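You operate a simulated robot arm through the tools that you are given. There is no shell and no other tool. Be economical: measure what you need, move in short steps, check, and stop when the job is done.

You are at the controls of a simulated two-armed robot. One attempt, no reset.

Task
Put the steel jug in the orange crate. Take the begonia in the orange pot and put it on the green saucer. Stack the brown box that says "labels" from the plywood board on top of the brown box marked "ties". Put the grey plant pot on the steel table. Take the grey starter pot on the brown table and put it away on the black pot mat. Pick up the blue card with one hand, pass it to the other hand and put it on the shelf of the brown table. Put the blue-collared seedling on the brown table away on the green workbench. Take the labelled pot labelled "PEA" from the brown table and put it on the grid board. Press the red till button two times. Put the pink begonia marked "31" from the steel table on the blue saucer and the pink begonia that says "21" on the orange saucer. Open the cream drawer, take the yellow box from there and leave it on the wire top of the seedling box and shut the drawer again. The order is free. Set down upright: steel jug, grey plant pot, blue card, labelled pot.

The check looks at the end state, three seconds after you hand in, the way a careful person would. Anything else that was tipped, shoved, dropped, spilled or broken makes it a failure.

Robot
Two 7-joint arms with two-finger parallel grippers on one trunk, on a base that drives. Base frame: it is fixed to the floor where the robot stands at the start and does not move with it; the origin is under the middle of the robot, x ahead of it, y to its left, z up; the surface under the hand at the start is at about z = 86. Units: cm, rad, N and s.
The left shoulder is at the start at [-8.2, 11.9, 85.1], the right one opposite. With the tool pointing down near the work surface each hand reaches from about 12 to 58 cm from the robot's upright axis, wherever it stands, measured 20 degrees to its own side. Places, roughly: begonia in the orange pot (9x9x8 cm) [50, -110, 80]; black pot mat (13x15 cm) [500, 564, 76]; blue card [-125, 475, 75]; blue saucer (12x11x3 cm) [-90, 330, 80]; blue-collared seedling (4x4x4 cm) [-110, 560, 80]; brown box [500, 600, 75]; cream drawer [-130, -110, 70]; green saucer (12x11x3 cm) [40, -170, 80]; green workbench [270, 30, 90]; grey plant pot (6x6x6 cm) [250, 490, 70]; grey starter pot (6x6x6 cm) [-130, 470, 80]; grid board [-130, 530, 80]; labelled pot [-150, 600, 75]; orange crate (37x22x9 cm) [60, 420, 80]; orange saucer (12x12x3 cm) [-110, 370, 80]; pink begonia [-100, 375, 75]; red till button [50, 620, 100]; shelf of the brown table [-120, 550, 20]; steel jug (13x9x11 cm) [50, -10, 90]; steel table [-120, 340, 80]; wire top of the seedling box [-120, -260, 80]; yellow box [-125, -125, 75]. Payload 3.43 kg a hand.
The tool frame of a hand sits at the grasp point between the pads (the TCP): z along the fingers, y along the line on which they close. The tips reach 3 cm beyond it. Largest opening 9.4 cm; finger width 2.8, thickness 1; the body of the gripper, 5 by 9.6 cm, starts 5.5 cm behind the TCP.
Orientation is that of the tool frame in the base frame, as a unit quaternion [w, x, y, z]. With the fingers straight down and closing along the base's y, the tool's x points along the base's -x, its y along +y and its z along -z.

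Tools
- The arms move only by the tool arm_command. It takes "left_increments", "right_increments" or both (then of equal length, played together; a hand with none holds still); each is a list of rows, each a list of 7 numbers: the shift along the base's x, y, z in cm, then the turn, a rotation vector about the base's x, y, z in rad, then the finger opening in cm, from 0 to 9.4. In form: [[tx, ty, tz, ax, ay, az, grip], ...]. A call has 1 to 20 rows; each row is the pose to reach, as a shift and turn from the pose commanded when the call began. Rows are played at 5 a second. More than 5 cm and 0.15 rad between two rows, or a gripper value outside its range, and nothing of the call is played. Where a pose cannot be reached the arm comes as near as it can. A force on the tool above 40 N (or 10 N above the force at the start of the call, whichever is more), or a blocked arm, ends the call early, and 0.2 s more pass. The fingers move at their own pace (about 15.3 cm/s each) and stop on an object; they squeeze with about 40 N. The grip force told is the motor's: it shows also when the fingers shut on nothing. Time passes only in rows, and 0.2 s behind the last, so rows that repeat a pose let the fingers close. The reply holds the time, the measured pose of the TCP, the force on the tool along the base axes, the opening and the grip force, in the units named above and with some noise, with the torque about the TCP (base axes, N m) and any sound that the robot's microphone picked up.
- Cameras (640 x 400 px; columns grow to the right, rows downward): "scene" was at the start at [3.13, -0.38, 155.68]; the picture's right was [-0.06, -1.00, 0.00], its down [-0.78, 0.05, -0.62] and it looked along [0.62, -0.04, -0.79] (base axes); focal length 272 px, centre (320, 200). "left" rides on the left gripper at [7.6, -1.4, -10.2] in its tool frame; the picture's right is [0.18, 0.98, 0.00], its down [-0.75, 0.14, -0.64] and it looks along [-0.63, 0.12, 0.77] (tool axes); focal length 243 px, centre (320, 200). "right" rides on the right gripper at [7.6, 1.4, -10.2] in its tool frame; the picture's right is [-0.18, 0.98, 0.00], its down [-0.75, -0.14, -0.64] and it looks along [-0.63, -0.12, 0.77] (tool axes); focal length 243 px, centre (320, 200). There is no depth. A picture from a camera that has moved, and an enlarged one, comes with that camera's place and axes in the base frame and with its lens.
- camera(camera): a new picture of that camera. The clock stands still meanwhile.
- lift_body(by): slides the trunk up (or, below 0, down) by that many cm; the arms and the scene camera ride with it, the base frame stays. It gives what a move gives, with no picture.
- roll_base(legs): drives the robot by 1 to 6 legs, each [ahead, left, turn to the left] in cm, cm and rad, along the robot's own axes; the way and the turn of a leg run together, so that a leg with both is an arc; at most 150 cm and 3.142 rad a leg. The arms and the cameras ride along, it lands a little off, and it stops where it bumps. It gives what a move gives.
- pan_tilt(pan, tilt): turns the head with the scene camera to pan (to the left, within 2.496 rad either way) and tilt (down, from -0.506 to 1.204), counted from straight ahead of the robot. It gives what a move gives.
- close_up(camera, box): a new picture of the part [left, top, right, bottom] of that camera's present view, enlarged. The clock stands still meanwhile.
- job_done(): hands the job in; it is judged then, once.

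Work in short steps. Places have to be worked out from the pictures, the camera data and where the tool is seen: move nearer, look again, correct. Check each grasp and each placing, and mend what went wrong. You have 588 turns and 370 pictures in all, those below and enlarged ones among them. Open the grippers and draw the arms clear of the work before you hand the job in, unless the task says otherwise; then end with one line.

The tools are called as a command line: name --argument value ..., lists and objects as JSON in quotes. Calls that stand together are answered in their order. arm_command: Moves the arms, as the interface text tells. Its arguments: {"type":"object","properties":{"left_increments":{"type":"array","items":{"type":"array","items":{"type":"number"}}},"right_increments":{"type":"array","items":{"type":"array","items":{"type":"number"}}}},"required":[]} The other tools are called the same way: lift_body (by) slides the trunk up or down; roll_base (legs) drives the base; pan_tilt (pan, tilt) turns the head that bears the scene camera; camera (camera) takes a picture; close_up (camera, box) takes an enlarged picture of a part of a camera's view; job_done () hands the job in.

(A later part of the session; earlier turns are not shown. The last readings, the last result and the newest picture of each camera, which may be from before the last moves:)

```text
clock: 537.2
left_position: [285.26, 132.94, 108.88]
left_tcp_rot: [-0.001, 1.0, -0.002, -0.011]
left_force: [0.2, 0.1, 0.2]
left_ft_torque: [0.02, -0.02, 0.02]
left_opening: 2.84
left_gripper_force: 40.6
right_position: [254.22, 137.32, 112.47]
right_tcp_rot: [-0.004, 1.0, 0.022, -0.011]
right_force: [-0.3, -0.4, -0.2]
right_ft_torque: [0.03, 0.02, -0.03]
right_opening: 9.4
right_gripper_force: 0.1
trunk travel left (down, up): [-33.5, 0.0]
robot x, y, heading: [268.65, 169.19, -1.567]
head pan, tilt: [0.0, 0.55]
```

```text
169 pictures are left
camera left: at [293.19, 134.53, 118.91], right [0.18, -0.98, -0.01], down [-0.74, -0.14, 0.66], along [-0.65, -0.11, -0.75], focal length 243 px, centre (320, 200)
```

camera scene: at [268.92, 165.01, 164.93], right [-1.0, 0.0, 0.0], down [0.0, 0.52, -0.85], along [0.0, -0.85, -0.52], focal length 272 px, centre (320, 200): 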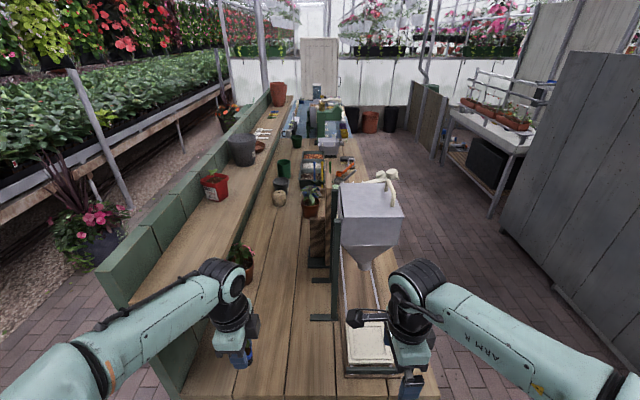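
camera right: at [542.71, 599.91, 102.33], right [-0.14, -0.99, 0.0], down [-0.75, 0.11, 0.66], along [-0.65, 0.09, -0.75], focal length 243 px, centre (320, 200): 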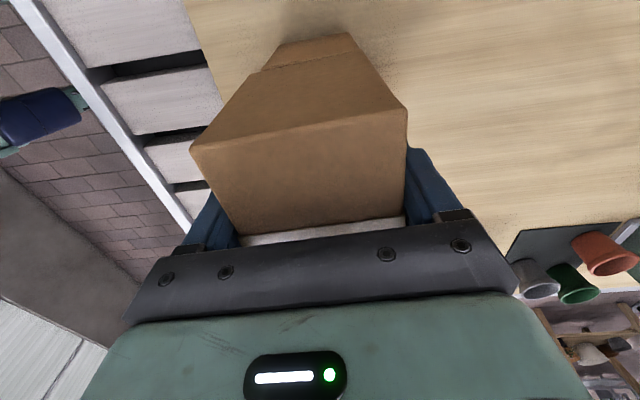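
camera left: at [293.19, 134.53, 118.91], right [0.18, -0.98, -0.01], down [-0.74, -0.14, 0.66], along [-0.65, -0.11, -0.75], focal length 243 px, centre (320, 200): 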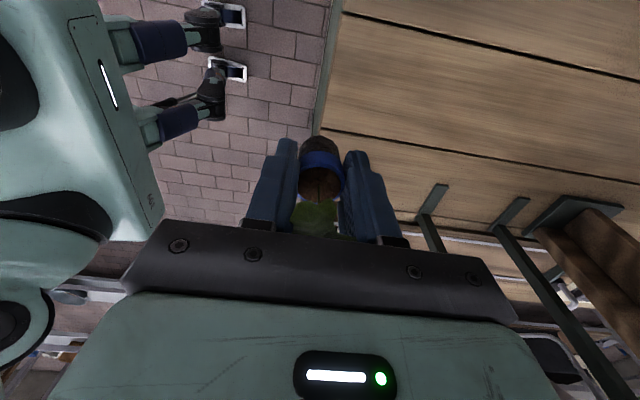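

Move the seedling to about [281, 125], then lower in stages.

arm_command --left_increments '[[-1.5, -3, 0, 0, 0, 0, 2], [-3, -6, 0, 0, 0, 0, 2], [-4, -8, -2, 0, 0, 0, 2], [-4, -8, -5, 0, 0, 0, 2], [-4, -8, -8, 0, 0, 0, 2], [-4, -8, -8, 0, 0, 0, 2]]'

camera --camera "left"

camera --camera "scene"

```text
clock: 537.5
left_position: [284.83, 131.99, 108.87]
left_tcp_rot: [-0.011, 1.0, 0.011, -0.01]
left_force: [-0.5, -0.6, -0.7]
left_ft_torque: [-0.01, 0.01, -0.02]
left_opening: 2.84
left_gripper_force: 39.8
right_position: [254.23, 137.25, 112.65]
right_tcp_rot: [-0.003, 1.0, 0.022, -0.01]
right_force: [0.5, -0.7, -0.8]
right_ft_torque: [0.02, 0.0, -0.02]
right_opening: 9.39
right_gripper_force: 0.0
trunk travel left (down, up): [-33.5, 0.0]
robot x, y, heading: [268.92, 169.27, -1.568]
head pan, tilt: [0.0, 0.55]
stopped in row 1 (left hand): the force on the tool passed its limit at 82 N (the readings are from after the stop); the commanded pose is now the measured one
```

```text
168 pictures are left
camera left: at [292.69, 133.53, 118.95], right [0.21, -0.98, -0.02], down [-0.74, -0.17, 0.65], along [-0.64, -0.12, -0.76], focal length 243 px, centre (320, 200)
```

left: 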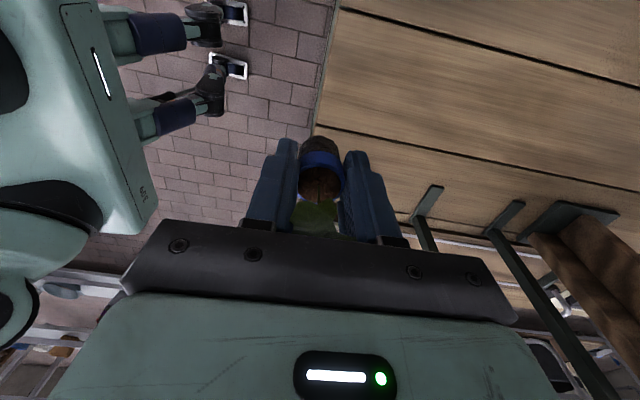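

```text
167 pictures are left
camera scene: at [268.92, 165.08, 164.94], right [-1.0, 0.0, 0.0], down [0.0, 0.52, -0.85], along [0.0, -0.85, -0.52], focal length 272 px, centre (320, 200)
```

scene: 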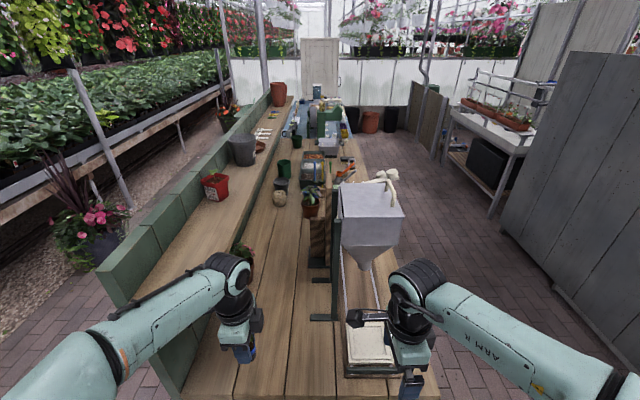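

The hand's camera side hit the raised ledge. Back off, and rotate the hand back so its camera faces me.

arm_command --left_increments '[[-1, 3, 0, 0, 0, 0, 2], [-2, 6, 0.5, 0, 0, 0.14, 2], [-3, 9, 1, 0, 0, 0.28, 2], [-4, 10, 1, 0, 0, 0.42, 2], [-5, 10, 1, 0, 0, 0.56, 2], [-6, 10, 1, 0, 0, 0.7, 2], [-7, 10, 1, 0, 0, 0.84, 2], [-7, 10, 1, 0, 0, 0.98, 2], [-7, 10, 1, 0, 0, 1.12, 2], [-7, 10, 1, 0, 0, 1.26, 2], [-7, 10, 1, 0, 0, 1.4, 2], [-7, 10, 1, 0, 0, 1.55, 2]]'

camera --camera "left"

camera --camera "scene"

```text
clock: 540.1
left_position: [277.79, 141.83, 109.88]
left_tcp_rot: [0.0, 0.705, 0.709, -0.013]
left_force: [0.5, -0.1, -0.5]
left_ft_torque: [-0.01, 0.03, 0.0]
left_opening: 2.85
left_gripper_force: 40.2
right_position: [254.14, 137.12, 112.56]
right_tcp_rot: [-0.003, 1.0, 0.022, -0.011]
right_force: [-0.4, -0.9, 0.1]
right_ft_torque: [-0.02, -0.02, 0.01]
right_opening: 9.37
right_gripper_force: 0.1
trunk travel left (down, up): [-33.5, 0.0]
robot x, y, heading: [269.11, 169.63, -1.567]
head pan, tilt: [0.0, 0.55]
```

```text
166 pictures are left
camera left: at [276.66, 149.81, 119.99], right [0.98, 0.19, -0.02], down [0.16, -0.74, 0.65], along [0.1, -0.65, -0.76], focal length 243 px, centre (320, 200)
```

left: 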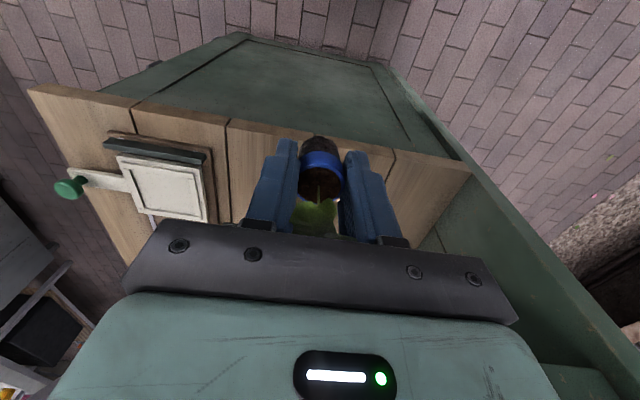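

```text
165 pictures are left
camera scene: at [268.92, 164.94, 164.95], right [-1.0, 0.0, 0.0], down [0.0, 0.52, -0.85], along [0.0, -0.85, -0.52], focal length 272 px, centre (320, 200)
```

scene: 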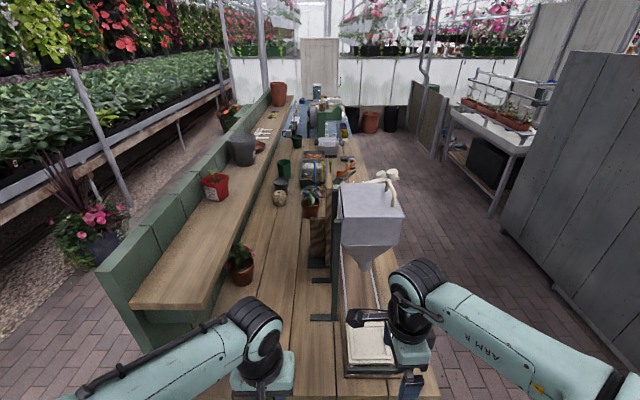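

Clear view now. Move the seedling forward over the worktop end.

arm_command --left_increments '[[0, -4, 0, 0, 0, 0, 2], [0, -8, 0, 0, 0, 0, 2], [0, -12, -1, 0, 0, 0, 2], [0, -15, -3, 0, 0, 0, 2], [0, -18, -6, 0, 0, 0, 2], [0, -18, -9, 0, 0, 0, 2], [0, -18, -9, 0, 0, 0, 2]]'

camera --camera "left"

camera --camera "scene"

```text
clock: 541.7
left_position: [277.88, 124.1, 100.8]
left_tcp_rot: [-0.001, 0.706, 0.708, -0.014]
left_force: [0.3, -0.1, 0.4]
left_ft_torque: [-0.01, 0.0, -0.01]
left_opening: 2.83
left_gripper_force: 39.9
right_position: [254.11, 137.18, 112.52]
right_tcp_rot: [-0.003, 1.0, 0.023, -0.011]
right_force: [-0.5, -0.7, -0.1]
right_ft_torque: [-0.01, 0.01, -0.02]
right_opening: 9.4
right_gripper_force: 0.0
trunk travel left (down, up): [-33.5, 0.0]
robot x, y, heading: [268.86, 169.11, -1.563]
head pan, tilt: [0.0, 0.55]
```

```text
164 pictures are left
camera left: at [276.63, 132.07, 110.88], right [0.98, 0.19, -0.02], down [0.16, -0.74, 0.65], along [0.1, -0.65, -0.76], focal length 243 px, centre (320, 200)
```

left: 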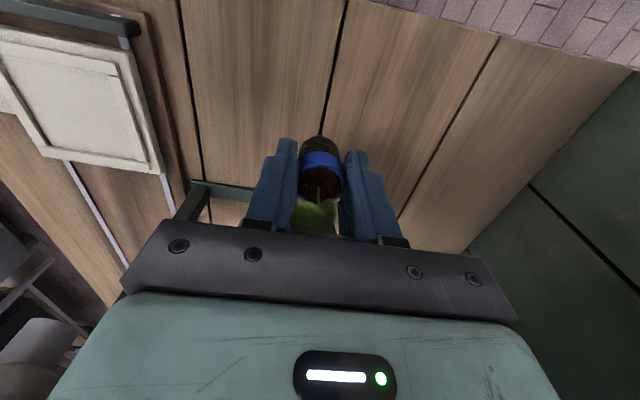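

```text
163 pictures are left
camera scene: at [268.92, 164.94, 164.95], right [-1.0, 0.0, 0.0], down [0.0, 0.52, -0.85], along [0.0, -0.85, -0.52], focal length 272 px, centre (320, 200)
```

scene: 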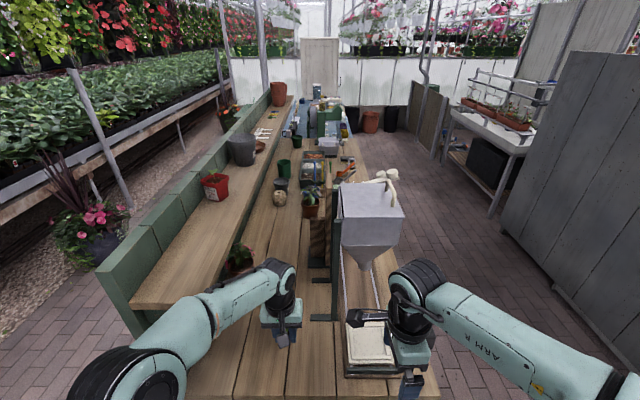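

arm_command --left_increments '[[0.5, 0, -1, 0, 0, 0, 2], [0.5, 0, -2, 0, 0, 0, 2], [0.5, 0, -3, 0, 0, 0, 2], [0.5, 0, -4, 0, 0, 0, 2], [0.5, 0, -4.6, 0, 0, 0, 2], [0.5, 0, -5, 0, 0, 0, 2]]'

```text
clock: 543.1
left_position: [278.32, 123.82, 95.72]
left_tcp_rot: [0.0, 0.707, 0.707, -0.014]
left_force: [0.3, -0.3, -0.4]
left_ft_torque: [-0.01, -0.01, 0.0]
left_opening: 2.84
left_gripper_force: 40.1
right_position: [254.22, 137.34, 112.36]
right_tcp_rot: [-0.003, 1.0, 0.021, -0.011]
right_force: [-0.1, -0.4, -0.2]
right_ft_torque: [-0.01, -0.03, -0.02]
right_opening: 9.4
right_gripper_force: 0.1
trunk travel left (down, up): [-33.5, 0.0]
robot x, y, heading: [268.96, 169.49, -1.567]
head pan, tilt: [0.0, 0.55]
```

arm_command --left_increments '[[0, 0, -0.3, 0, 0, 0, 2], [0, 0, -0.6, 0, 0, 0, 2], [0, 0, -0.9, 0, 0, 0, 2], [0, 0, -1.2, 0, 0, 0, 2], [0, 0, -1.5, 0, 0, 0, 2]]'

camera --camera "left"

```text
clock: 544.3
left_position: [278.26, 123.94, 94.42]
left_tcp_rot: [0.0, 0.706, 0.708, -0.014]
left_force: [-0.2, 0.8, -0.1]
left_ft_torque: [-0.02, 0.02, 0.0]
left_opening: 2.85
left_gripper_force: 40.3
right_position: [254.2, 137.26, 112.55]
right_tcp_rot: [-0.003, 1.0, 0.021, -0.01]
right_force: [-0.9, -0.3, 0.5]
right_ft_torque: [0.0, -0.02, 0.01]
right_opening: 9.38
right_gripper_force: 0.1
trunk travel left (down, up): [-33.5, 0.0]
robot x, y, heading: [268.78, 169.22, -1.567]
head pan, tilt: [0.0, 0.55]
```

```text
162 pictures are left
camera left: at [277.14, 131.88, 104.47], right [0.98, 0.19, -0.02], down [0.16, -0.74, 0.65], along [0.1, -0.65, -0.76], focal length 243 px, centre (320, 200)
```

left: 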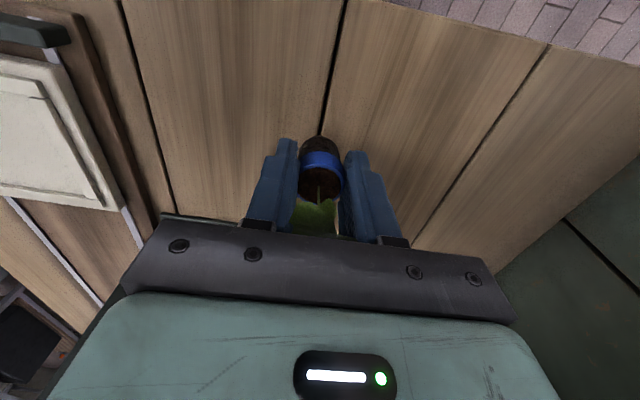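

arm_command --left_increments '[[0, 0, -0.3, 0, 0, 0, 2], [0, 0, -0.6, 0, 0, 0, 2], [0, 0, -0.9, 0, 0, 0, 2], [0, 0, -1.2, 0, 0, 0, 2], [0, 0, -1.5, 0, 0, 0, 2], [0, 0, -1.8, 0, 0, 0, 2], [0, 0, -2.1, 0, 0, 0, 2]]'

```text
clock: 545.9
left_position: [278.13, 123.83, 92.23]
left_tcp_rot: [0.001, 0.707, 0.707, -0.015]
left_force: [-0.2, -0.3, -0.7]
left_ft_torque: [-0.01, 0.02, 0.02]
left_opening: 2.83
left_gripper_force: 40.1
right_position: [254.23, 137.19, 112.51]
right_tcp_rot: [-0.003, 1.0, 0.022, -0.011]
right_force: [0.3, 0.0, 0.4]
right_ft_torque: [0.0, -0.01, 0.03]
right_opening: 9.39
right_gripper_force: 0.0
trunk travel left (down, up): [-33.5, 0.0]
robot x, y, heading: [268.85, 169.45, -1.566]
head pan, tilt: [0.0, 0.55]
```

arm_command --left_increments '[[0, 0, -0.3, 0, 0, 0, 2], [0, 0, -0.6, 0, 0, 0, 2], [0, 0, -0.9, 0, 0, 0, 2], [0, 0, -1.2, 0, 0, 0, 2], [0, 0, -1.5, 0, 0, 0, 2], [0, 0, -1.8, 0, 0, 0, 2], [0, 0, -2.1, 0, 0, 0, 2]]'

camera --camera "left"

```text
clock: 547.5
left_position: [278.28, 123.84, 90.48]
left_tcp_rot: [0.002, 0.707, 0.707, -0.019]
left_force: [1.7, 3.2, 32.4]
left_ft_torque: [-0.05, -0.24, 0.01]
left_opening: 2.88
left_gripper_force: 39.6
right_position: [254.15, 137.43, 112.63]
right_tcp_rot: [-0.002, 1.0, 0.021, -0.01]
right_force: [-0.6, 0.1, 0.3]
right_ft_torque: [0.02, 0.06, 0.03]
right_opening: 9.41
right_gripper_force: 0.1
trunk travel left (down, up): [-33.5, 0.0]
robot x, y, heading: [268.9, 169.55, -1.568]
head pan, tilt: [0.0, 0.55]
```

```text
161 pictures are left
camera left: at [277.13, 131.9, 100.49], right [0.98, 0.19, -0.03], down [0.16, -0.73, 0.66], along [0.1, -0.65, -0.75], focal length 243 px, centre (320, 200)
```

left: 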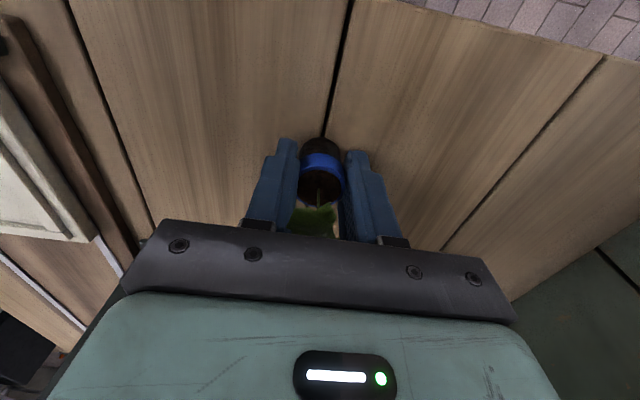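

Contact. Relax, open and rise straight up.

arm_command --left_increments '[[0, 0, 0.5, 0, 0, 0, 2.8], [0, 0, 0.5, 0, 0, 0, 4], [0, 0, 0.5, 0, 0, 0, 6], [0, 0, 0.5, 0, 0, 0, 7], [0, 0, 3, 0, 0, 0, 7], [0, 0, 7, 0, 0, 0, 7], [0, 0, 11, 0, 0, 0, 7], [0, 0, 15, 0, 0, 0, 7], [0, 0, 19, 0, 0, 0, 7]]'

camera --camera "left"

```text
clock: 549.5
left_position: [278.36, 123.99, 109.08]
left_tcp_rot: [0.0, 0.706, 0.708, -0.014]
left_force: [0.6, -0.3, -0.3]
left_ft_torque: [0.02, 0.03, 0.02]
left_opening: 7.01
left_gripper_force: 0.0
right_position: [254.05, 137.23, 112.53]
right_tcp_rot: [-0.004, 1.0, 0.022, -0.01]
right_force: [-0.1, 0.3, 0.0]
right_ft_torque: [0.01, 0.0, 0.04]
right_opening: 9.4
right_gripper_force: 0.1
trunk travel left (down, up): [-33.5, 0.0]
robot x, y, heading: [268.9, 169.36, -1.565]
head pan, tilt: [0.0, 0.55]
```

```text
160 pictures are left
camera left: at [277.29, 131.92, 119.26], right [0.98, 0.18, -0.03], down [0.16, -0.74, 0.65], along [0.1, -0.65, -0.76], focal length 243 px, centre (320, 200)
```

left: 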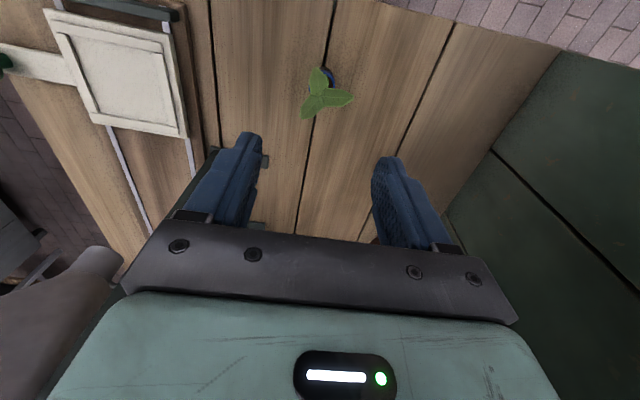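

The seedling stands on the green workbench. Next the grey plant pot: leave, turn to face +x, and drive along the far tables.

arm_command --left_increments '[[0, 4, 1, 0, 0, 0, 9.4], [0, 8, 2, 0, 0, 0, 9.4], [1, 12, 3, 0, 0, 0, 9.4], [2, 14, 4, 0, 0, 0, 9.4]]'

roll_base --legs '[[-38, 0, 0], [0, -98, 0], [0, 0, 1.566], [0, 140, 0], [0, 140, 0]]'

pan_tilt --pan 0 --tilt 0.6

camera --camera "scene"

```text
clock: 550.5
left_position: [280.36, 137.73, 113.04]
left_tcp_rot: [0.0, 0.707, 0.707, -0.015]
left_force: [0.0, -0.3, 0.1]
left_ft_torque: [0.01, 0.01, 0.02]
left_opening: 9.4
left_gripper_force: 0.1
right_position: [254.21, 137.32, 112.66]
right_tcp_rot: [-0.003, 1.0, 0.022, -0.011]
right_force: [-0.2, 0.4, -0.4]
right_ft_torque: [-0.03, 0.01, 0.04]
right_opening: 9.39
right_gripper_force: 0.0
trunk travel left (down, up): [-33.5, 0.0]
robot x, y, heading: [268.97, 169.28, -1.569]
head pan, tilt: [0.0, 0.55]
```

```text
clock: 589.2
left_position: [198.59, 496.43, 113.02]
left_tcp_rot: [0.01, -0.012, 1.0, -0.011]
left_force: [-0.1, 0.4, 0.1]
left_ft_torque: [0.03, 0.0, 0.0]
left_opening: 9.4
left_gripper_force: 0.2
right_position: [199.78, 470.44, 112.57]
right_tcp_rot: [0.005, 0.683, 0.73, -0.01]
right_force: [0.0, -0.6, 0.6]
right_ft_torque: [0.03, -0.03, 0.01]
right_opening: 9.4
right_gripper_force: 0.1
trunk travel left (down, up): [-33.5, 0.0]
robot x, y, heading: [167.14, 484.62, 0.029]
head pan, tilt: [0.0, 0.55]
```

```text
clock: 589.9
left_position: [198.46, 496.56, 113.09]
left_tcp_rot: [0.01, -0.012, 1.0, -0.011]
left_force: [-0.4, 0.5, -0.3]
left_ft_torque: [-0.06, 0.0, 0.0]
left_opening: 9.4
left_gripper_force: 0.1
right_position: [199.69, 470.51, 112.62]
right_tcp_rot: [0.006, 0.683, 0.73, -0.01]
right_force: [-0.1, 1.0, -0.1]
right_ft_torque: [-0.02, -0.03, 0.02]
right_opening: 9.42
right_gripper_force: 0.0
trunk travel left (down, up): [-33.5, 0.0]
robot x, y, heading: [167.77, 484.33, 0.026]
head pan, tilt: [0.0, 0.6]
```

```text
159 pictures are left
camera scene: at [171.58, 484.55, 164.5], right [0.03, -1.0, 0.0], down [-0.56, -0.01, -0.83], along [0.82, 0.02, -0.56], focal length 272 px, centre (320, 200)
```

scene: 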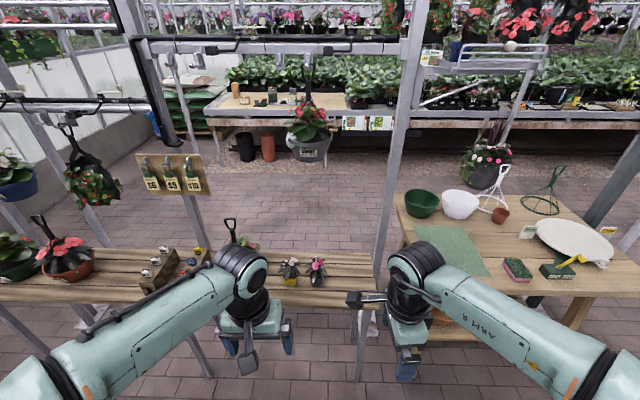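

close_up --camera "scene" --box '[200, 220, 380, 330]'

camera --camera "left"

```text
3.56 times, centred on (290, 275) of scene
camera zoom: at [171.58, 484.55, 164.5], right [0.03, -1.0, 0.0], down [-0.56, -0.01, -0.83], along [0.82, 0.02, -0.56], focal length 966 px, centre (427, -67)
```

zoom: 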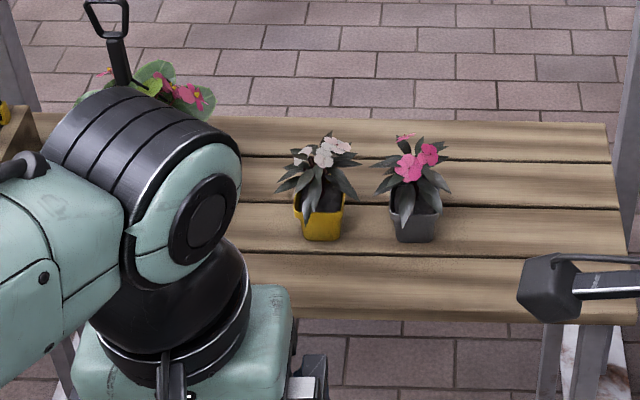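

```text
157 pictures are left
camera left: at [190.77, 495.23, 123.19], right [-0.21, 0.98, -0.02], down [0.74, 0.17, 0.65], along [0.64, 0.12, -0.76], focal length 243 px, centre (320, 200)
```

left: 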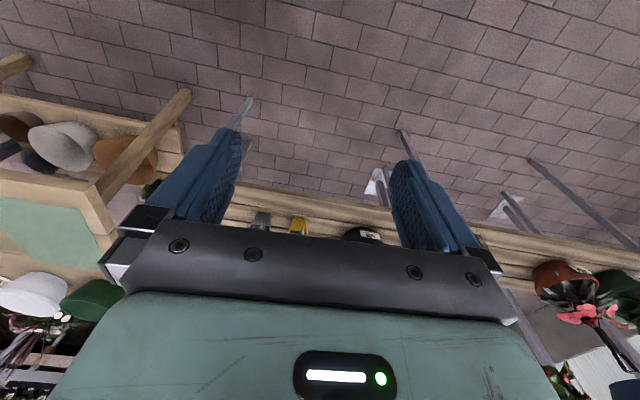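

The grey pot with pink flowers is near [250, 488] on the slatted bench. Drive closer and pitch the left hand to approach from the front.

roll_base --legs '[[32, 0, -0.026]]'

arm_command --left_increments '[[0, -0.5, -3, 0, -0.15, 0, 9.4], [0, -1, -6, 0, -0.3, 0, 9.4], [0, -1.5, -10, 0, -0.45, 0, 9.4], [0, -2, -14, 0, -0.6, 0, 9.4], [0, -3, -18, 0, -0.75, 0, 9.4], [0, -4, -22, 0, -0.9, 0, 9.4], [0, -5, -26, 0, -1.04, 0, 9.4], [0, -5, -26, 0, -1.04, 0, 9.4]]'

camera --camera "left"

camera --camera "scene"

```text
clock: 592.0
left_position: [230.96, 496.15, 113.11]
left_tcp_rot: [0.009, 0.0, 1.0, -0.01]
left_force: [0.8, -0.3, 0.2]
left_ft_torque: [-0.01, 0.05, 0.02]
left_opening: 9.42
left_gripper_force: 0.1
right_position: [231.37, 470.12, 112.52]
right_tcp_rot: [0.005, 0.692, 0.722, -0.009]
right_force: [-0.3, 0.6, -0.7]
right_ft_torque: [-0.01, -0.01, 0.02]
right_opening: 9.39
right_gripper_force: 0.1
trunk travel left (down, up): [-33.5, 0.0]
robot x, y, heading: [199.33, 484.94, -0.002]
head pan, tilt: [0.0, 0.6]
```

```text
clock: 593.8
left_position: [233.71, 489.1, 85.59]
left_tcp_rot: [0.506, 0.005, 0.862, -0.01]
left_force: [-0.4, -0.2, -0.2]
left_ft_torque: [-0.02, 0.0, -0.01]
left_opening: 9.42
left_gripper_force: 0.0
left hand out of reach, approached as far as the arm can: row 5, 6, 7, 8
right_position: [231.43, 470.15, 112.57]
right_tcp_rot: [0.005, 0.692, 0.722, -0.01]
right_force: [0.3, -0.2, 0.6]
right_ft_torque: [0.02, 0.0, 0.02]
right_opening: 9.4
right_gripper_force: 0.1
trunk travel left (down, up): [-33.5, 0.0]
robot x, y, heading: [199.14, 484.71, 0.001]
head pan, tilt: [0.0, 0.6]
```

```text
156 pictures are left
camera left: at [221.1, 488.03, 83.94], right [-0.07, 0.98, -0.17], down [-0.19, 0.16, 0.97], along [0.98, 0.1, 0.18], focal length 243 px, centre (320, 200)
```

left: 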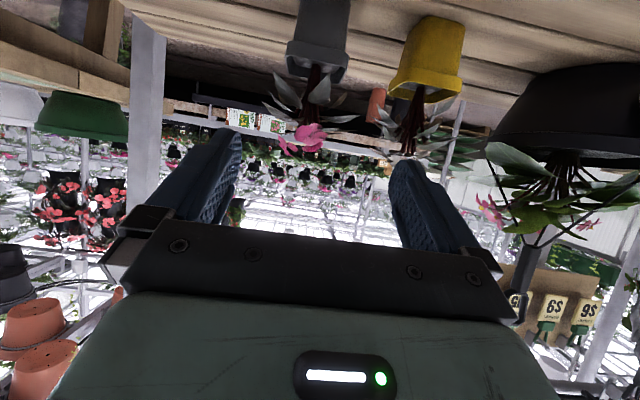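

```text
155 pictures are left
camera scene: at [203.75, 484.92, 164.5], right [0.0, -1.0, 0.0], down [-0.56, 0.0, -0.83], along [0.83, 0.0, -0.56], focal length 272 px, centre (320, 200)
```

scene: 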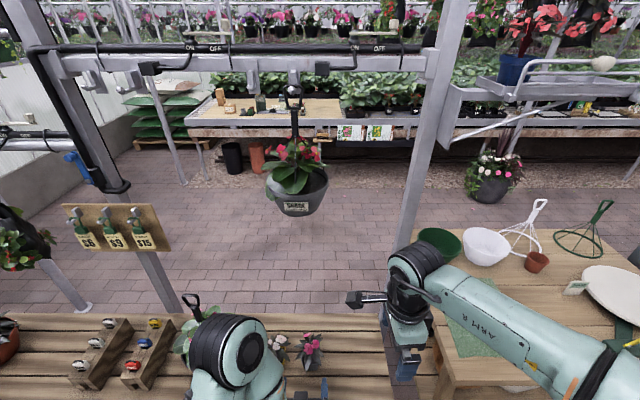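

Lower the trunk 12 cm for a better arm posture, then check.

lift_body --by -12

camera --camera "left"

close_up --camera "scene" --box '[230, 300, 390, 400]'

```text
clock: 595.3
left_position: [233.86, 489.09, 73.54]
left_tcp_rot: [0.505, 0.006, 0.863, -0.009]
left_force: [-0.2, 0.0, 0.1]
left_ft_torque: [0.01, 0.01, -0.02]
left_opening: 9.43
left_gripper_force: 0.1
right_position: [231.45, 470.11, 100.52]
right_tcp_rot: [0.005, 0.692, 0.722, -0.01]
right_force: [0.3, 0.6, 0.1]
right_ft_torque: [0.01, -0.02, 0.03]
right_opening: 9.41
right_gripper_force: 0.0
trunk travel left (down, up): [-21.5, 12.0]
robot x, y, heading: [199.39, 484.72, -0.002]
head pan, tilt: [0.0, 0.6]
```

```text
154 pictures are left
camera left: at [221.17, 488.01, 71.91], right [-0.07, 0.98, -0.17], down [-0.19, 0.15, 0.97], along [0.98, 0.1, 0.17], focal length 243 px, centre (320, 200)
```

left: 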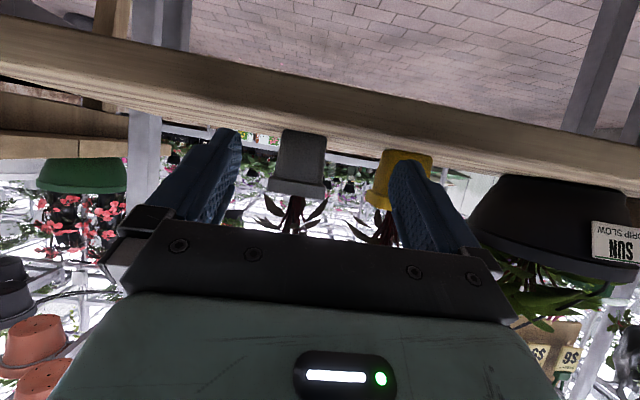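

```text
4.00 times, centred on (310, 350) of scene
camera zoom: at [204.01, 484.89, 152.05], right [0.0, -1.0, 0.0], down [-0.57, 0.0, -0.82], along [0.82, 0.0, -0.57], focal length 1087 px, centre (360, -400)
```

zoom: 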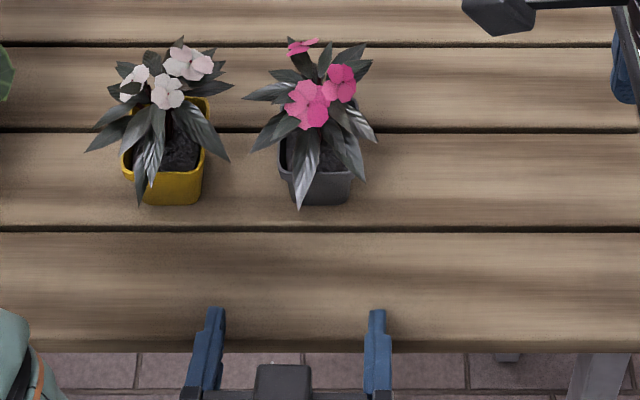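

Grey pot centre ≈ [246.3, 488.0], standing on z≈69.5. Slide the open hand straight in at z≈73.5.

arm_command --left_increments '[[2, -0.5, 0, 0, 0, 0, 8], [4, -1.1, 0, 0, 0, 0, 8], [6, -1.1, 0, 0, 0, 0, 8], [8, -1.1, 0, 0, 0, 0, 8], [8, -1.1, 0, 0, 0, 0, 8]]'

camera --camera "left"

close_up --camera "scene" --box '[230, 300, 390, 400]'

```text
clock: 596.5
left_position: [241.86, 487.89, 73.54]
left_tcp_rot: [0.505, 0.006, 0.863, -0.01]
left_force: [-0.3, 1.2, -1.0]
left_ft_torque: [0.02, -0.05, 0.0]
left_opening: 8.01
left_gripper_force: 0.0
right_position: [231.52, 470.08, 100.59]
right_tcp_rot: [0.005, 0.692, 0.722, -0.01]
right_force: [-0.4, -0.5, 0.1]
right_ft_torque: [-0.01, 0.01, -0.01]
right_opening: 9.37
right_gripper_force: 0.1
trunk travel left (down, up): [-21.5, 12.0]
robot x, y, heading: [199.11, 484.3, 0.001]
head pan, tilt: [0.0, 0.6]
```

```text
152 pictures are left
camera left: at [229.2, 486.86, 71.89], right [-0.07, 0.98, -0.17], down [-0.19, 0.15, 0.97], along [0.98, 0.1, 0.17], focal length 243 px, centre (320, 200)
```

left: 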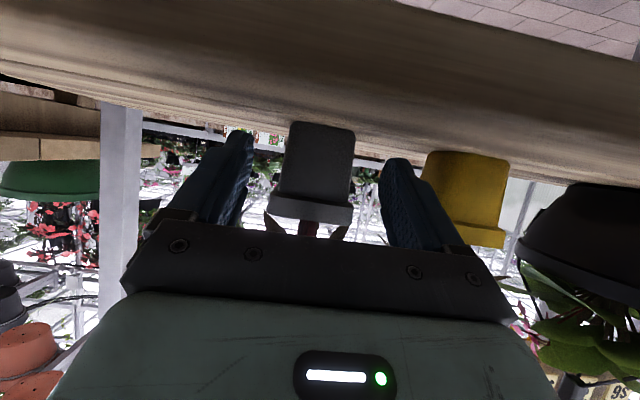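

```text
4.00 times, centred on (310, 350) of scene
camera zoom: at [203.97, 484.88, 152.05], right [0.0, -1.0, 0.0], down [-0.56, 0.0, -0.83], along [0.83, 0.0, -0.56], focal length 1087 px, centre (360, -400)
```

zoom: 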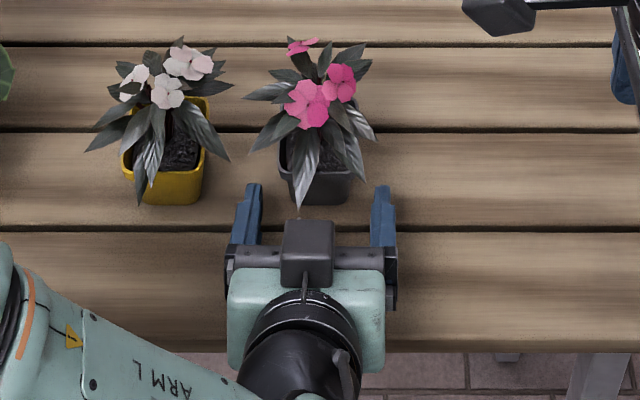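

Well aligned. Advance 3.3 cm and close.

arm_command --left_increments '[[1.7, 0.1, 0, 0, 0, 0, 8], [3.3, 0.1, 0, 0, 0, 0, 8], [3.3, 0.1, 0, 0, 0, 0, 4], [3.3, 0.1, 0, 0, 0, 0, 4], [3.3, 0.1, 0, 0, 0, 0, 4]]'

camera --camera "left"

```text
clock: 597.7
left_position: [245.13, 487.96, 73.42]
left_tcp_rot: [0.506, 0.006, 0.862, -0.01]
left_force: [0.8, -1.1, 0.5]
left_ft_torque: [-0.09, -0.1, -0.04]
left_opening: 6.0
left_gripper_force: 39.9
right_position: [231.53, 470.05, 100.54]
right_tcp_rot: [0.005, 0.692, 0.722, -0.01]
right_force: [0.2, 0.6, 0.1]
right_ft_torque: [0.02, -0.02, 0.01]
right_opening: 9.38
right_gripper_force: 0.2
trunk travel left (down, up): [-21.5, 12.0]
robot x, y, heading: [199.36, 484.62, -0.001]
head pan, tilt: [0.0, 0.6]
```

```text
150 pictures are left
camera left: at [232.51, 486.98, 71.87], right [-0.07, 0.98, -0.17], down [-0.19, 0.15, 0.97], along [0.98, 0.1, 0.18], focal length 243 px, centre (320, 200)
```

left: 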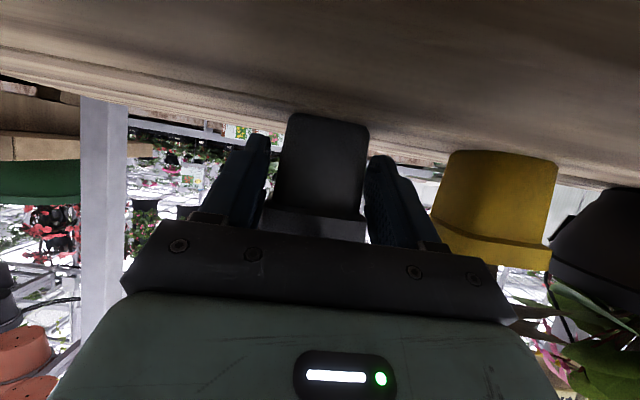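

Gripped (6.0 cm). Lift.

arm_command --left_increments '[[0, 0, 1.5, 0, 0, 0, 4], [0, 0, 4, 0, 0, 0, 4], [0, 0, 8, 0, 0, 0, 4], [-1, 0, 12, 0, 0, 0, 4], [-2, 0, 16, 0, 0, 0, 4], [-3, 0, 20, 0, 0, 0, 4], [-4, 0, 24, 0, 0, 0, 4]]'

camera --camera "scene"

camera --camera "left"

```text
clock: 599.3
left_position: [241.06, 488.18, 97.45]
left_tcp_rot: [0.505, 0.006, 0.863, -0.01]
left_force: [0.3, -0.9, -1.2]
left_ft_torque: [0.0, 0.0, 0.0]
left_opening: 6.0
left_gripper_force: 39.7
right_position: [231.43, 470.04, 100.55]
right_tcp_rot: [0.006, 0.693, 0.721, -0.01]
right_force: [-0.3, -0.4, -0.7]
right_ft_torque: [0.01, -0.04, 0.02]
right_opening: 9.41
right_gripper_force: 0.2
trunk travel left (down, up): [-21.5, 12.0]
robot x, y, heading: [199.65, 484.93, 0.008]
head pan, tilt: [0.0, 0.6]
```

```text
149 pictures are left
camera scene: at [203.9, 484.86, 152.05], right [0.0, -1.0, 0.0], down [-0.56, 0.0, -0.83], along [0.83, 0.0, -0.56], focal length 272 px, centre (320, 200)
```

scene: 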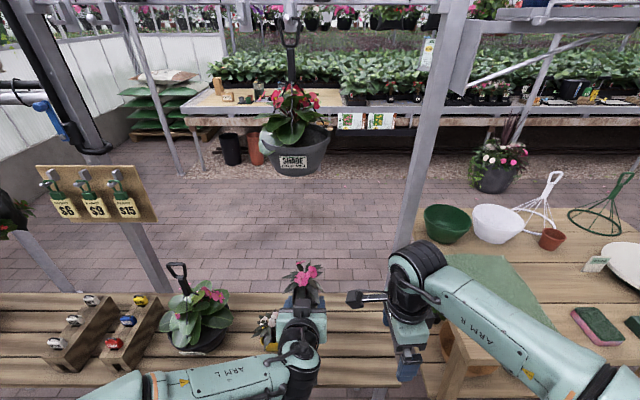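

```text
148 pictures are left
camera left: at [228.42, 487.1, 95.91], right [-0.07, 0.98, -0.17], down [-0.19, 0.16, 0.97], along [0.98, 0.1, 0.17], focal length 243 px, centre (320, 200)
```

left: 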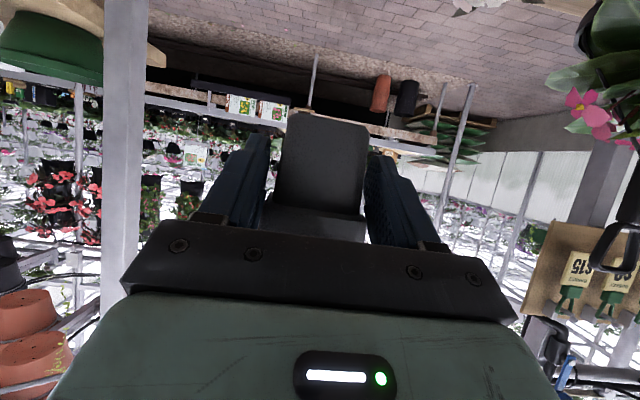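

Pot held upright. Carry it to the steel table: back out, down past the rack, and through to the corridor.

lift_body --by 6

roll_base --legs '[[-42, 0, 0], [0, -150, 0], [0, -150, 0]]'

pan_tilt --pan 2.3 --tilt 0.4

camera --camera "scene"

```text
clock: 600.3
left_position: [240.97, 488.02, 103.49]
left_tcp_rot: [0.506, 0.006, 0.863, -0.009]
left_force: [-0.9, 0.6, -1.1]
left_ft_torque: [-0.03, 0.04, 0.0]
left_opening: 6.0
left_gripper_force: 39.6
right_position: [231.54, 470.11, 106.54]
right_tcp_rot: [0.005, 0.692, 0.722, -0.01]
right_force: [0.5, -0.3, 0.2]
right_ft_torque: [0.02, 0.01, 0.03]
right_opening: 9.4
right_gripper_force: 0.0
trunk travel left (down, up): [-27.5, 6.0]
robot x, y, heading: [199.65, 484.76, 0.003]
head pan, tilt: [0.0, 0.6]
```

```text
clock: 628.5
left_position: [203.7, 190.76, 103.66]
left_tcp_rot: [0.505, -0.002, 0.863, -0.005]
left_force: [-0.3, 0.4, -1.0]
left_ft_torque: [0.0, 0.01, 0.01]
left_opening: 5.95
left_gripper_force: 40.3
right_position: [194.57, 172.53, 106.61]
right_tcp_rot: [0.006, 0.685, 0.729, -0.01]
right_force: [-0.2, -0.1, 0.4]
right_ft_torque: [0.0, 0.02, 0.05]
right_opening: 9.39
right_gripper_force: 0.1
trunk travel left (down, up): [-27.5, 6.0]
robot x, y, heading: [162.04, 186.43, 0.026]
head pan, tilt: [0.0, 0.6]
```

```text
clock: 630.6
left_position: [203.64, 190.61, 103.46]
left_tcp_rot: [0.505, -0.002, 0.863, -0.005]
left_force: [-0.4, -0.1, -1.4]
left_ft_torque: [-0.04, 0.02, -0.01]
left_opening: 5.97
left_gripper_force: 39.4
right_position: [194.52, 172.42, 106.6]
right_tcp_rot: [0.006, 0.685, 0.728, -0.01]
right_force: [-0.5, -0.5, -0.6]
right_ft_torque: [0.0, -0.02, 0.0]
right_opening: 9.42
right_gripper_force: 0.0
trunk travel left (down, up): [-27.5, 6.0]
robot x, y, heading: [162.36, 186.72, 0.023]
head pan, tilt: [2.3, 0.4]
```

```text
147 pictures are left
camera scene: at [151.46, 193.42, 160.0], right [0.73, 0.68, 0.0], down [0.26, -0.29, -0.92], along [-0.63, 0.67, -0.39], focal length 272 px, centre (320, 200)
```

scene: 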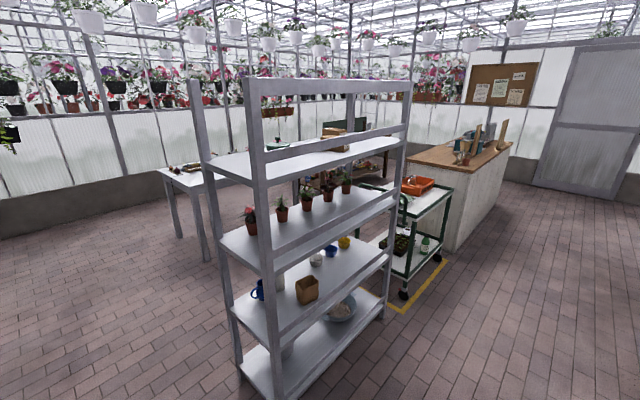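

The rack starts at y≈242; the passage at y≈180 is open. Back through it.

roll_base --legs '[[-100, -6, -0.023], [-103, 0, 0], [0, 0, 1.57], [0, 0, 1.571]]'

pan_tilt --pan -0.6 --tilt 0.5

camera --camera "scene"

```text
clock: 648.4
left_position: [-83.04, 176.79, 103.54]
left_tcp_rot: [-0.014, 0.863, -0.013, -0.505]
left_force: [0.2, -0.5, -1.8]
left_ft_torque: [-0.01, -0.04, -0.01]
left_opening: 5.93
left_gripper_force: 39.7
right_position: [-73.23, 194.49, 106.55]
right_tcp_rot: [-0.009, 0.716, -0.698, -0.005]
right_force: [0.2, -0.6, 0.1]
right_ft_torque: [-0.03, 0.01, -0.04]
right_opening: 9.38
right_gripper_force: 0.1
trunk travel left (down, up): [-27.5, 6.0]
robot x, y, heading: [-41.37, 179.58, 3.127]
head pan, tilt: [2.3, 0.4]
```

```text
clock: 651.0
left_position: [-83.11, 176.61, 103.5]
left_tcp_rot: [-0.013, 0.863, -0.012, -0.505]
left_force: [-0.4, 0.4, -1.2]
left_ft_torque: [0.01, -0.04, -0.01]
left_opening: 5.91
left_gripper_force: 40.3
right_position: [-73.18, 194.58, 106.45]
right_tcp_rot: [-0.01, 0.716, -0.698, -0.005]
right_force: [0.3, 0.1, 0.3]
right_ft_torque: [0.02, 0.03, 0.02]
right_opening: 9.4
right_gripper_force: 0.0
trunk travel left (down, up): [-27.5, 6.0]
robot x, y, heading: [-41.4, 179.46, 3.128]
head pan, tilt: [-0.6, 0.499]
```

```text
146 pictures are left
camera scene: at [-44.4, 184.53, 159.08], right [0.58, 0.82, 0.0], down [0.39, -0.28, -0.88], along [-0.72, 0.51, -0.48], focal length 272 px, centre (320, 200)
```

scene: 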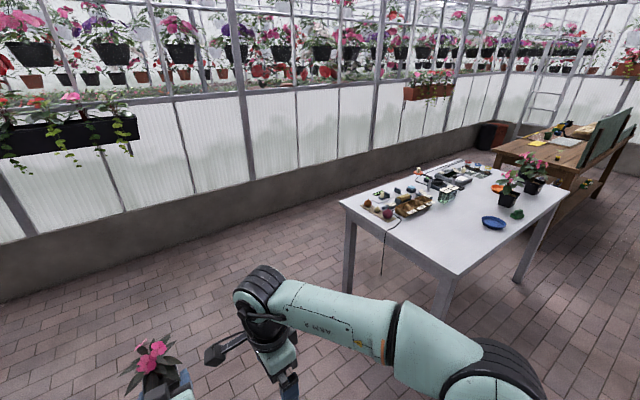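

The near half of the steel table is free. Drive right to y≈305 and forward a little.

roll_base --legs '[[0, -122, 0.013], [9, 0, 0]]'

pan_tilt --pan 0 --tilt 0.75

camera --camera "scene"

```text
clock: 662.4
left_position: [-91.04, 295.65, 103.48]
left_tcp_rot: [-0.009, 0.863, -0.005, -0.505]
left_force: [-0.8, -0.4, -1.0]
left_ft_torque: [-0.01, -0.05, -0.01]
left_opening: 5.91
left_gripper_force: 40.0
right_position: [-81.56, 313.63, 106.49]
right_tcp_rot: [-0.011, 0.723, -0.691, -0.005]
right_force: [0.3, -0.3, -0.1]
right_ft_torque: [0.01, -0.01, -0.02]
right_opening: 9.4
right_gripper_force: 0.0
trunk travel left (down, up): [-27.5, 6.0]
robot x, y, heading: [-49.51, 298.93, -3.137]
head pan, tilt: [-0.6, 0.499]
```

```text
clock: 663.4
left_position: [-91.2, 295.56, 103.57]
left_tcp_rot: [-0.009, 0.863, -0.005, -0.505]
left_force: [-0.8, 0.3, -1.8]
left_ft_torque: [0.04, -0.03, -0.02]
left_opening: 5.92
left_gripper_force: 40.2
right_position: [-81.59, 313.73, 106.61]
right_tcp_rot: [-0.011, 0.722, -0.692, -0.005]
right_force: [0.3, -0.5, -0.8]
right_ft_torque: [0.0, -0.01, -0.05]
right_opening: 9.4
right_gripper_force: 0.1
trunk travel left (down, up): [-27.5, 6.0]
robot x, y, heading: [-49.65, 299.19, -3.139]
head pan, tilt: [0.0, 0.75]
```

```text
145 pictures are left
camera scene: at [-53.37, 299.0, 156.89], right [0.0, 1.0, 0.0], down [0.68, 0.0, -0.73], along [-0.73, 0.0, -0.68], focal length 272 px, centre (320, 200)
```

scene: 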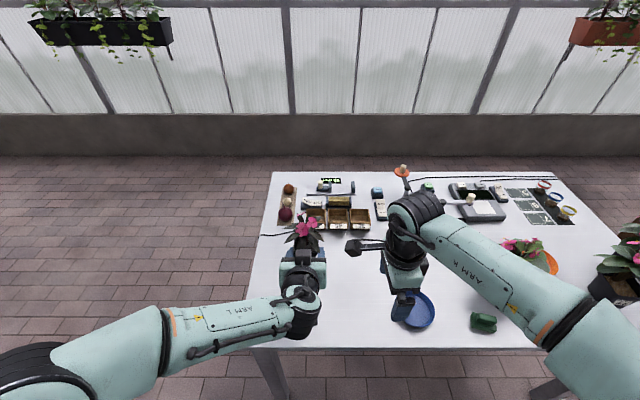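

Free steel-table area is right under the left hand. Extend over [-102, 292] and lower.

arm_command --left_increments '[[-3, -1, 0, 0, 0, 0, 4], [-6, -2.2, -1, 0, 0, 0, 4], [-9.8, -3.6, -3, 0, 0, 0, 4], [-9.8, -3.6, -7, 0, 0, 0, 4], [-9.8, -3.6, -11, 0, 0, 0, 4], [-9.8, -3.6, -15, 0, 0, 0, 4], [-9.8, -3.6, -15, 0, 0, 0, 4]]'

camera --camera "left"

camera --camera "scene"

```text
clock: 665.0
left_position: [-100.87, 292.32, 88.42]
left_tcp_rot: [-0.009, 0.862, -0.005, -0.506]
left_force: [0.7, 0.3, -0.5]
left_ft_torque: [0.02, -0.01, 0.03]
left_opening: 5.94
left_gripper_force: 39.8
right_position: [-81.57, 313.68, 106.63]
right_tcp_rot: [-0.01, 0.722, -0.692, -0.005]
right_force: [0.3, 0.4, -0.2]
right_ft_torque: [-0.01, -0.02, 0.04]
right_opening: 9.42
right_gripper_force: 0.1
trunk travel left (down, up): [-27.5, 6.0]
robot x, y, heading: [-49.62, 298.94, -3.141]
head pan, tilt: [0.0, 0.75]
```

```text
144 pictures are left
camera left: at [-88.01, 293.62, 86.81], right [0.07, -0.98, -0.17], down [0.19, -0.15, 0.97], along [-0.98, -0.1, 0.18], focal length 243 px, centre (320, 200)
```

left: 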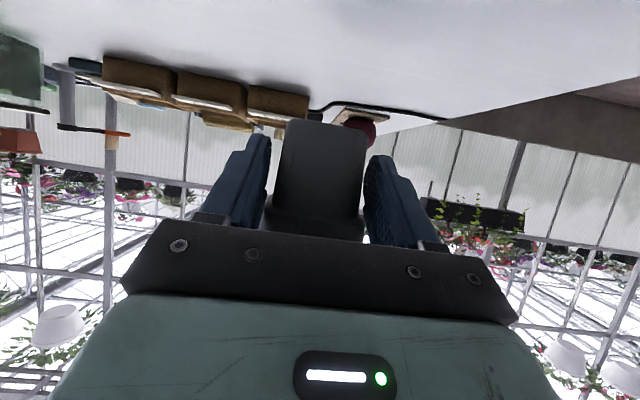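

```text
143 pictures are left
camera scene: at [-53.32, 299.0, 156.89], right [0.0, 1.0, 0.0], down [0.68, 0.0, -0.73], along [-0.73, 0.0, -0.68], focal length 272 px, centre (320, 200)
```

scene: 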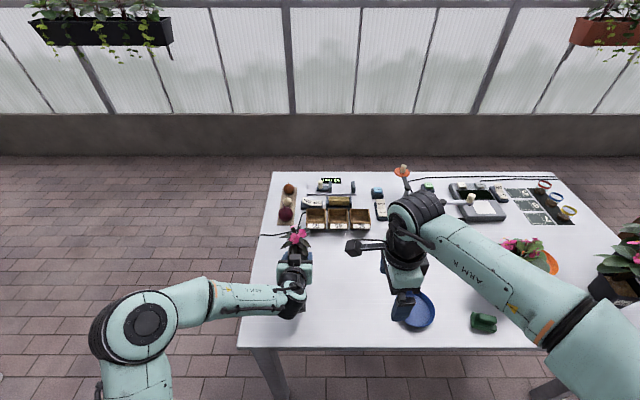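

With this pitch the wrist hangs low, so I'll place nearer the table edge: shift back 9 cm, then lower to contact.

arm_command --left_increments '[[3, 0, 0, 0, 0, 0, 4], [6, 0, 0, 0, 0, 0, 4], [9, 0, 0, 0, 0, 0, 4], [9, 0, -1, 0, 0, 0, 4], [9, 0, -2, 0, 0, 0, 4], [9, 0, -2.8, 0, 0, 0, 4], [9, 0, -2.8, 0, 0, 0, 4]]'

camera --camera "left"

```text
clock: 666.6
left_position: [-92.02, 292.09, 85.96]
left_tcp_rot: [-0.01, 0.863, -0.006, -0.505]
left_force: [-0.5, 0.0, -0.6]
left_ft_torque: [0.0, -0.02, -0.02]
left_opening: 5.9
left_gripper_force: 40.3
right_position: [-81.62, 313.66, 106.59]
right_tcp_rot: [-0.009, 0.722, -0.691, -0.006]
right_force: [-1.0, 0.4, -0.1]
right_ft_torque: [-0.01, -0.02, 0.0]
right_opening: 9.37
right_gripper_force: 0.0
trunk travel left (down, up): [-27.5, 6.0]
robot x, y, heading: [-49.3, 299.13, -3.141]
head pan, tilt: [0.0, 0.75]
```

```text
142 pictures are left
camera left: at [-79.22, 293.45, 84.2], right [0.07, -0.98, -0.17], down [0.19, -0.15, 0.97], along [-0.98, -0.1, 0.17], focal length 243 px, centre (320, 200)
```

left: 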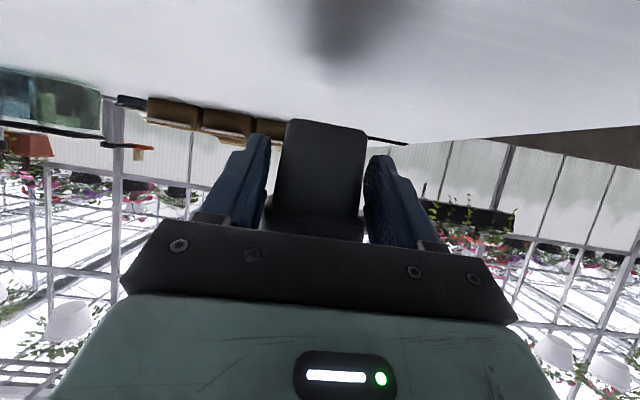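

arm_command --left_increments '[[0, 0, -0.4, 0, 0, 0, 4], [0, 0, -0.8, 0, 0, 0, 4], [0, 0, -1.2, 0, 0, 0, 4], [0, 0, -1.6, 0, 0, 0, 4], [0, 0, -2, 0, 0, 0, 4]]'

```text
clock: 667.8
left_position: [-91.96, 292.02, 83.77]
left_tcp_rot: [-0.009, 0.863, -0.005, -0.505]
left_force: [1.0, 0.2, -1.6]
left_ft_torque: [-0.05, -0.06, 0.01]
left_opening: 5.93
left_gripper_force: 40.4
right_position: [-81.51, 313.72, 106.54]
right_tcp_rot: [-0.011, 0.722, -0.692, -0.005]
right_force: [-0.4, -0.2, -0.3]
right_ft_torque: [0.02, 0.01, -0.01]
right_opening: 9.38
right_gripper_force: 0.1
trunk travel left (down, up): [-27.5, 6.0]
robot x, y, heading: [-49.33, 298.92, -3.143]
head pan, tilt: [0.0, 0.75]
```

arm_command --left_increments '[[0, 0, -0.4, 0, 0, 0, 4], [0, 0, -0.8, 0, 0, 0, 4], [0, 0, -1.2, 0, 0, 0, 4], [0, 0, -1.6, 0, 0, 0, 4], [0, 0, -2, 0, 0, 0, 4]]'

camera --camera "left"

```text
clock: 668.5
left_position: [-91.92, 292.09, 83.42]
left_tcp_rot: [-0.009, 0.859, -0.006, -0.512]
left_force: [7.8, -7.1, 20.3]
left_ft_torque: [-0.12, -2.94, -0.93]
left_opening: 5.94
left_gripper_force: 39.6
right_position: [-81.51, 313.67, 106.65]
right_tcp_rot: [-0.01, 0.722, -0.691, -0.007]
right_force: [0.0, 0.2, -0.1]
right_ft_torque: [-0.03, 0.01, 0.04]
right_opening: 9.41
right_gripper_force: 0.1
trunk travel left (down, up): [-27.5, 6.0]
robot x, y, heading: [-49.55, 298.78, -3.143]
head pan, tilt: [0.0, 0.75]
stopped in row 3 (left hand): the force on the tool passed its limit at 48 N (the readings are from after the stop); the commanded pose is now the measured one
```

```text
141 pictures are left
camera left: at [-79.2, 293.41, 81.56], right [0.07, -0.98, -0.17], down [0.2, -0.15, 0.97], along [-0.98, -0.1, 0.19], focal length 243 px, centre (320, 200)
```

left: 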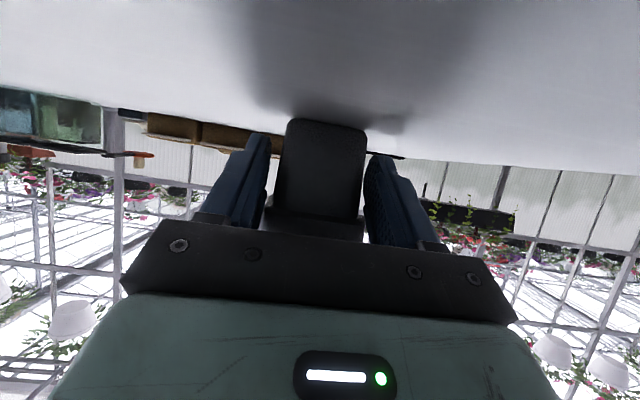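

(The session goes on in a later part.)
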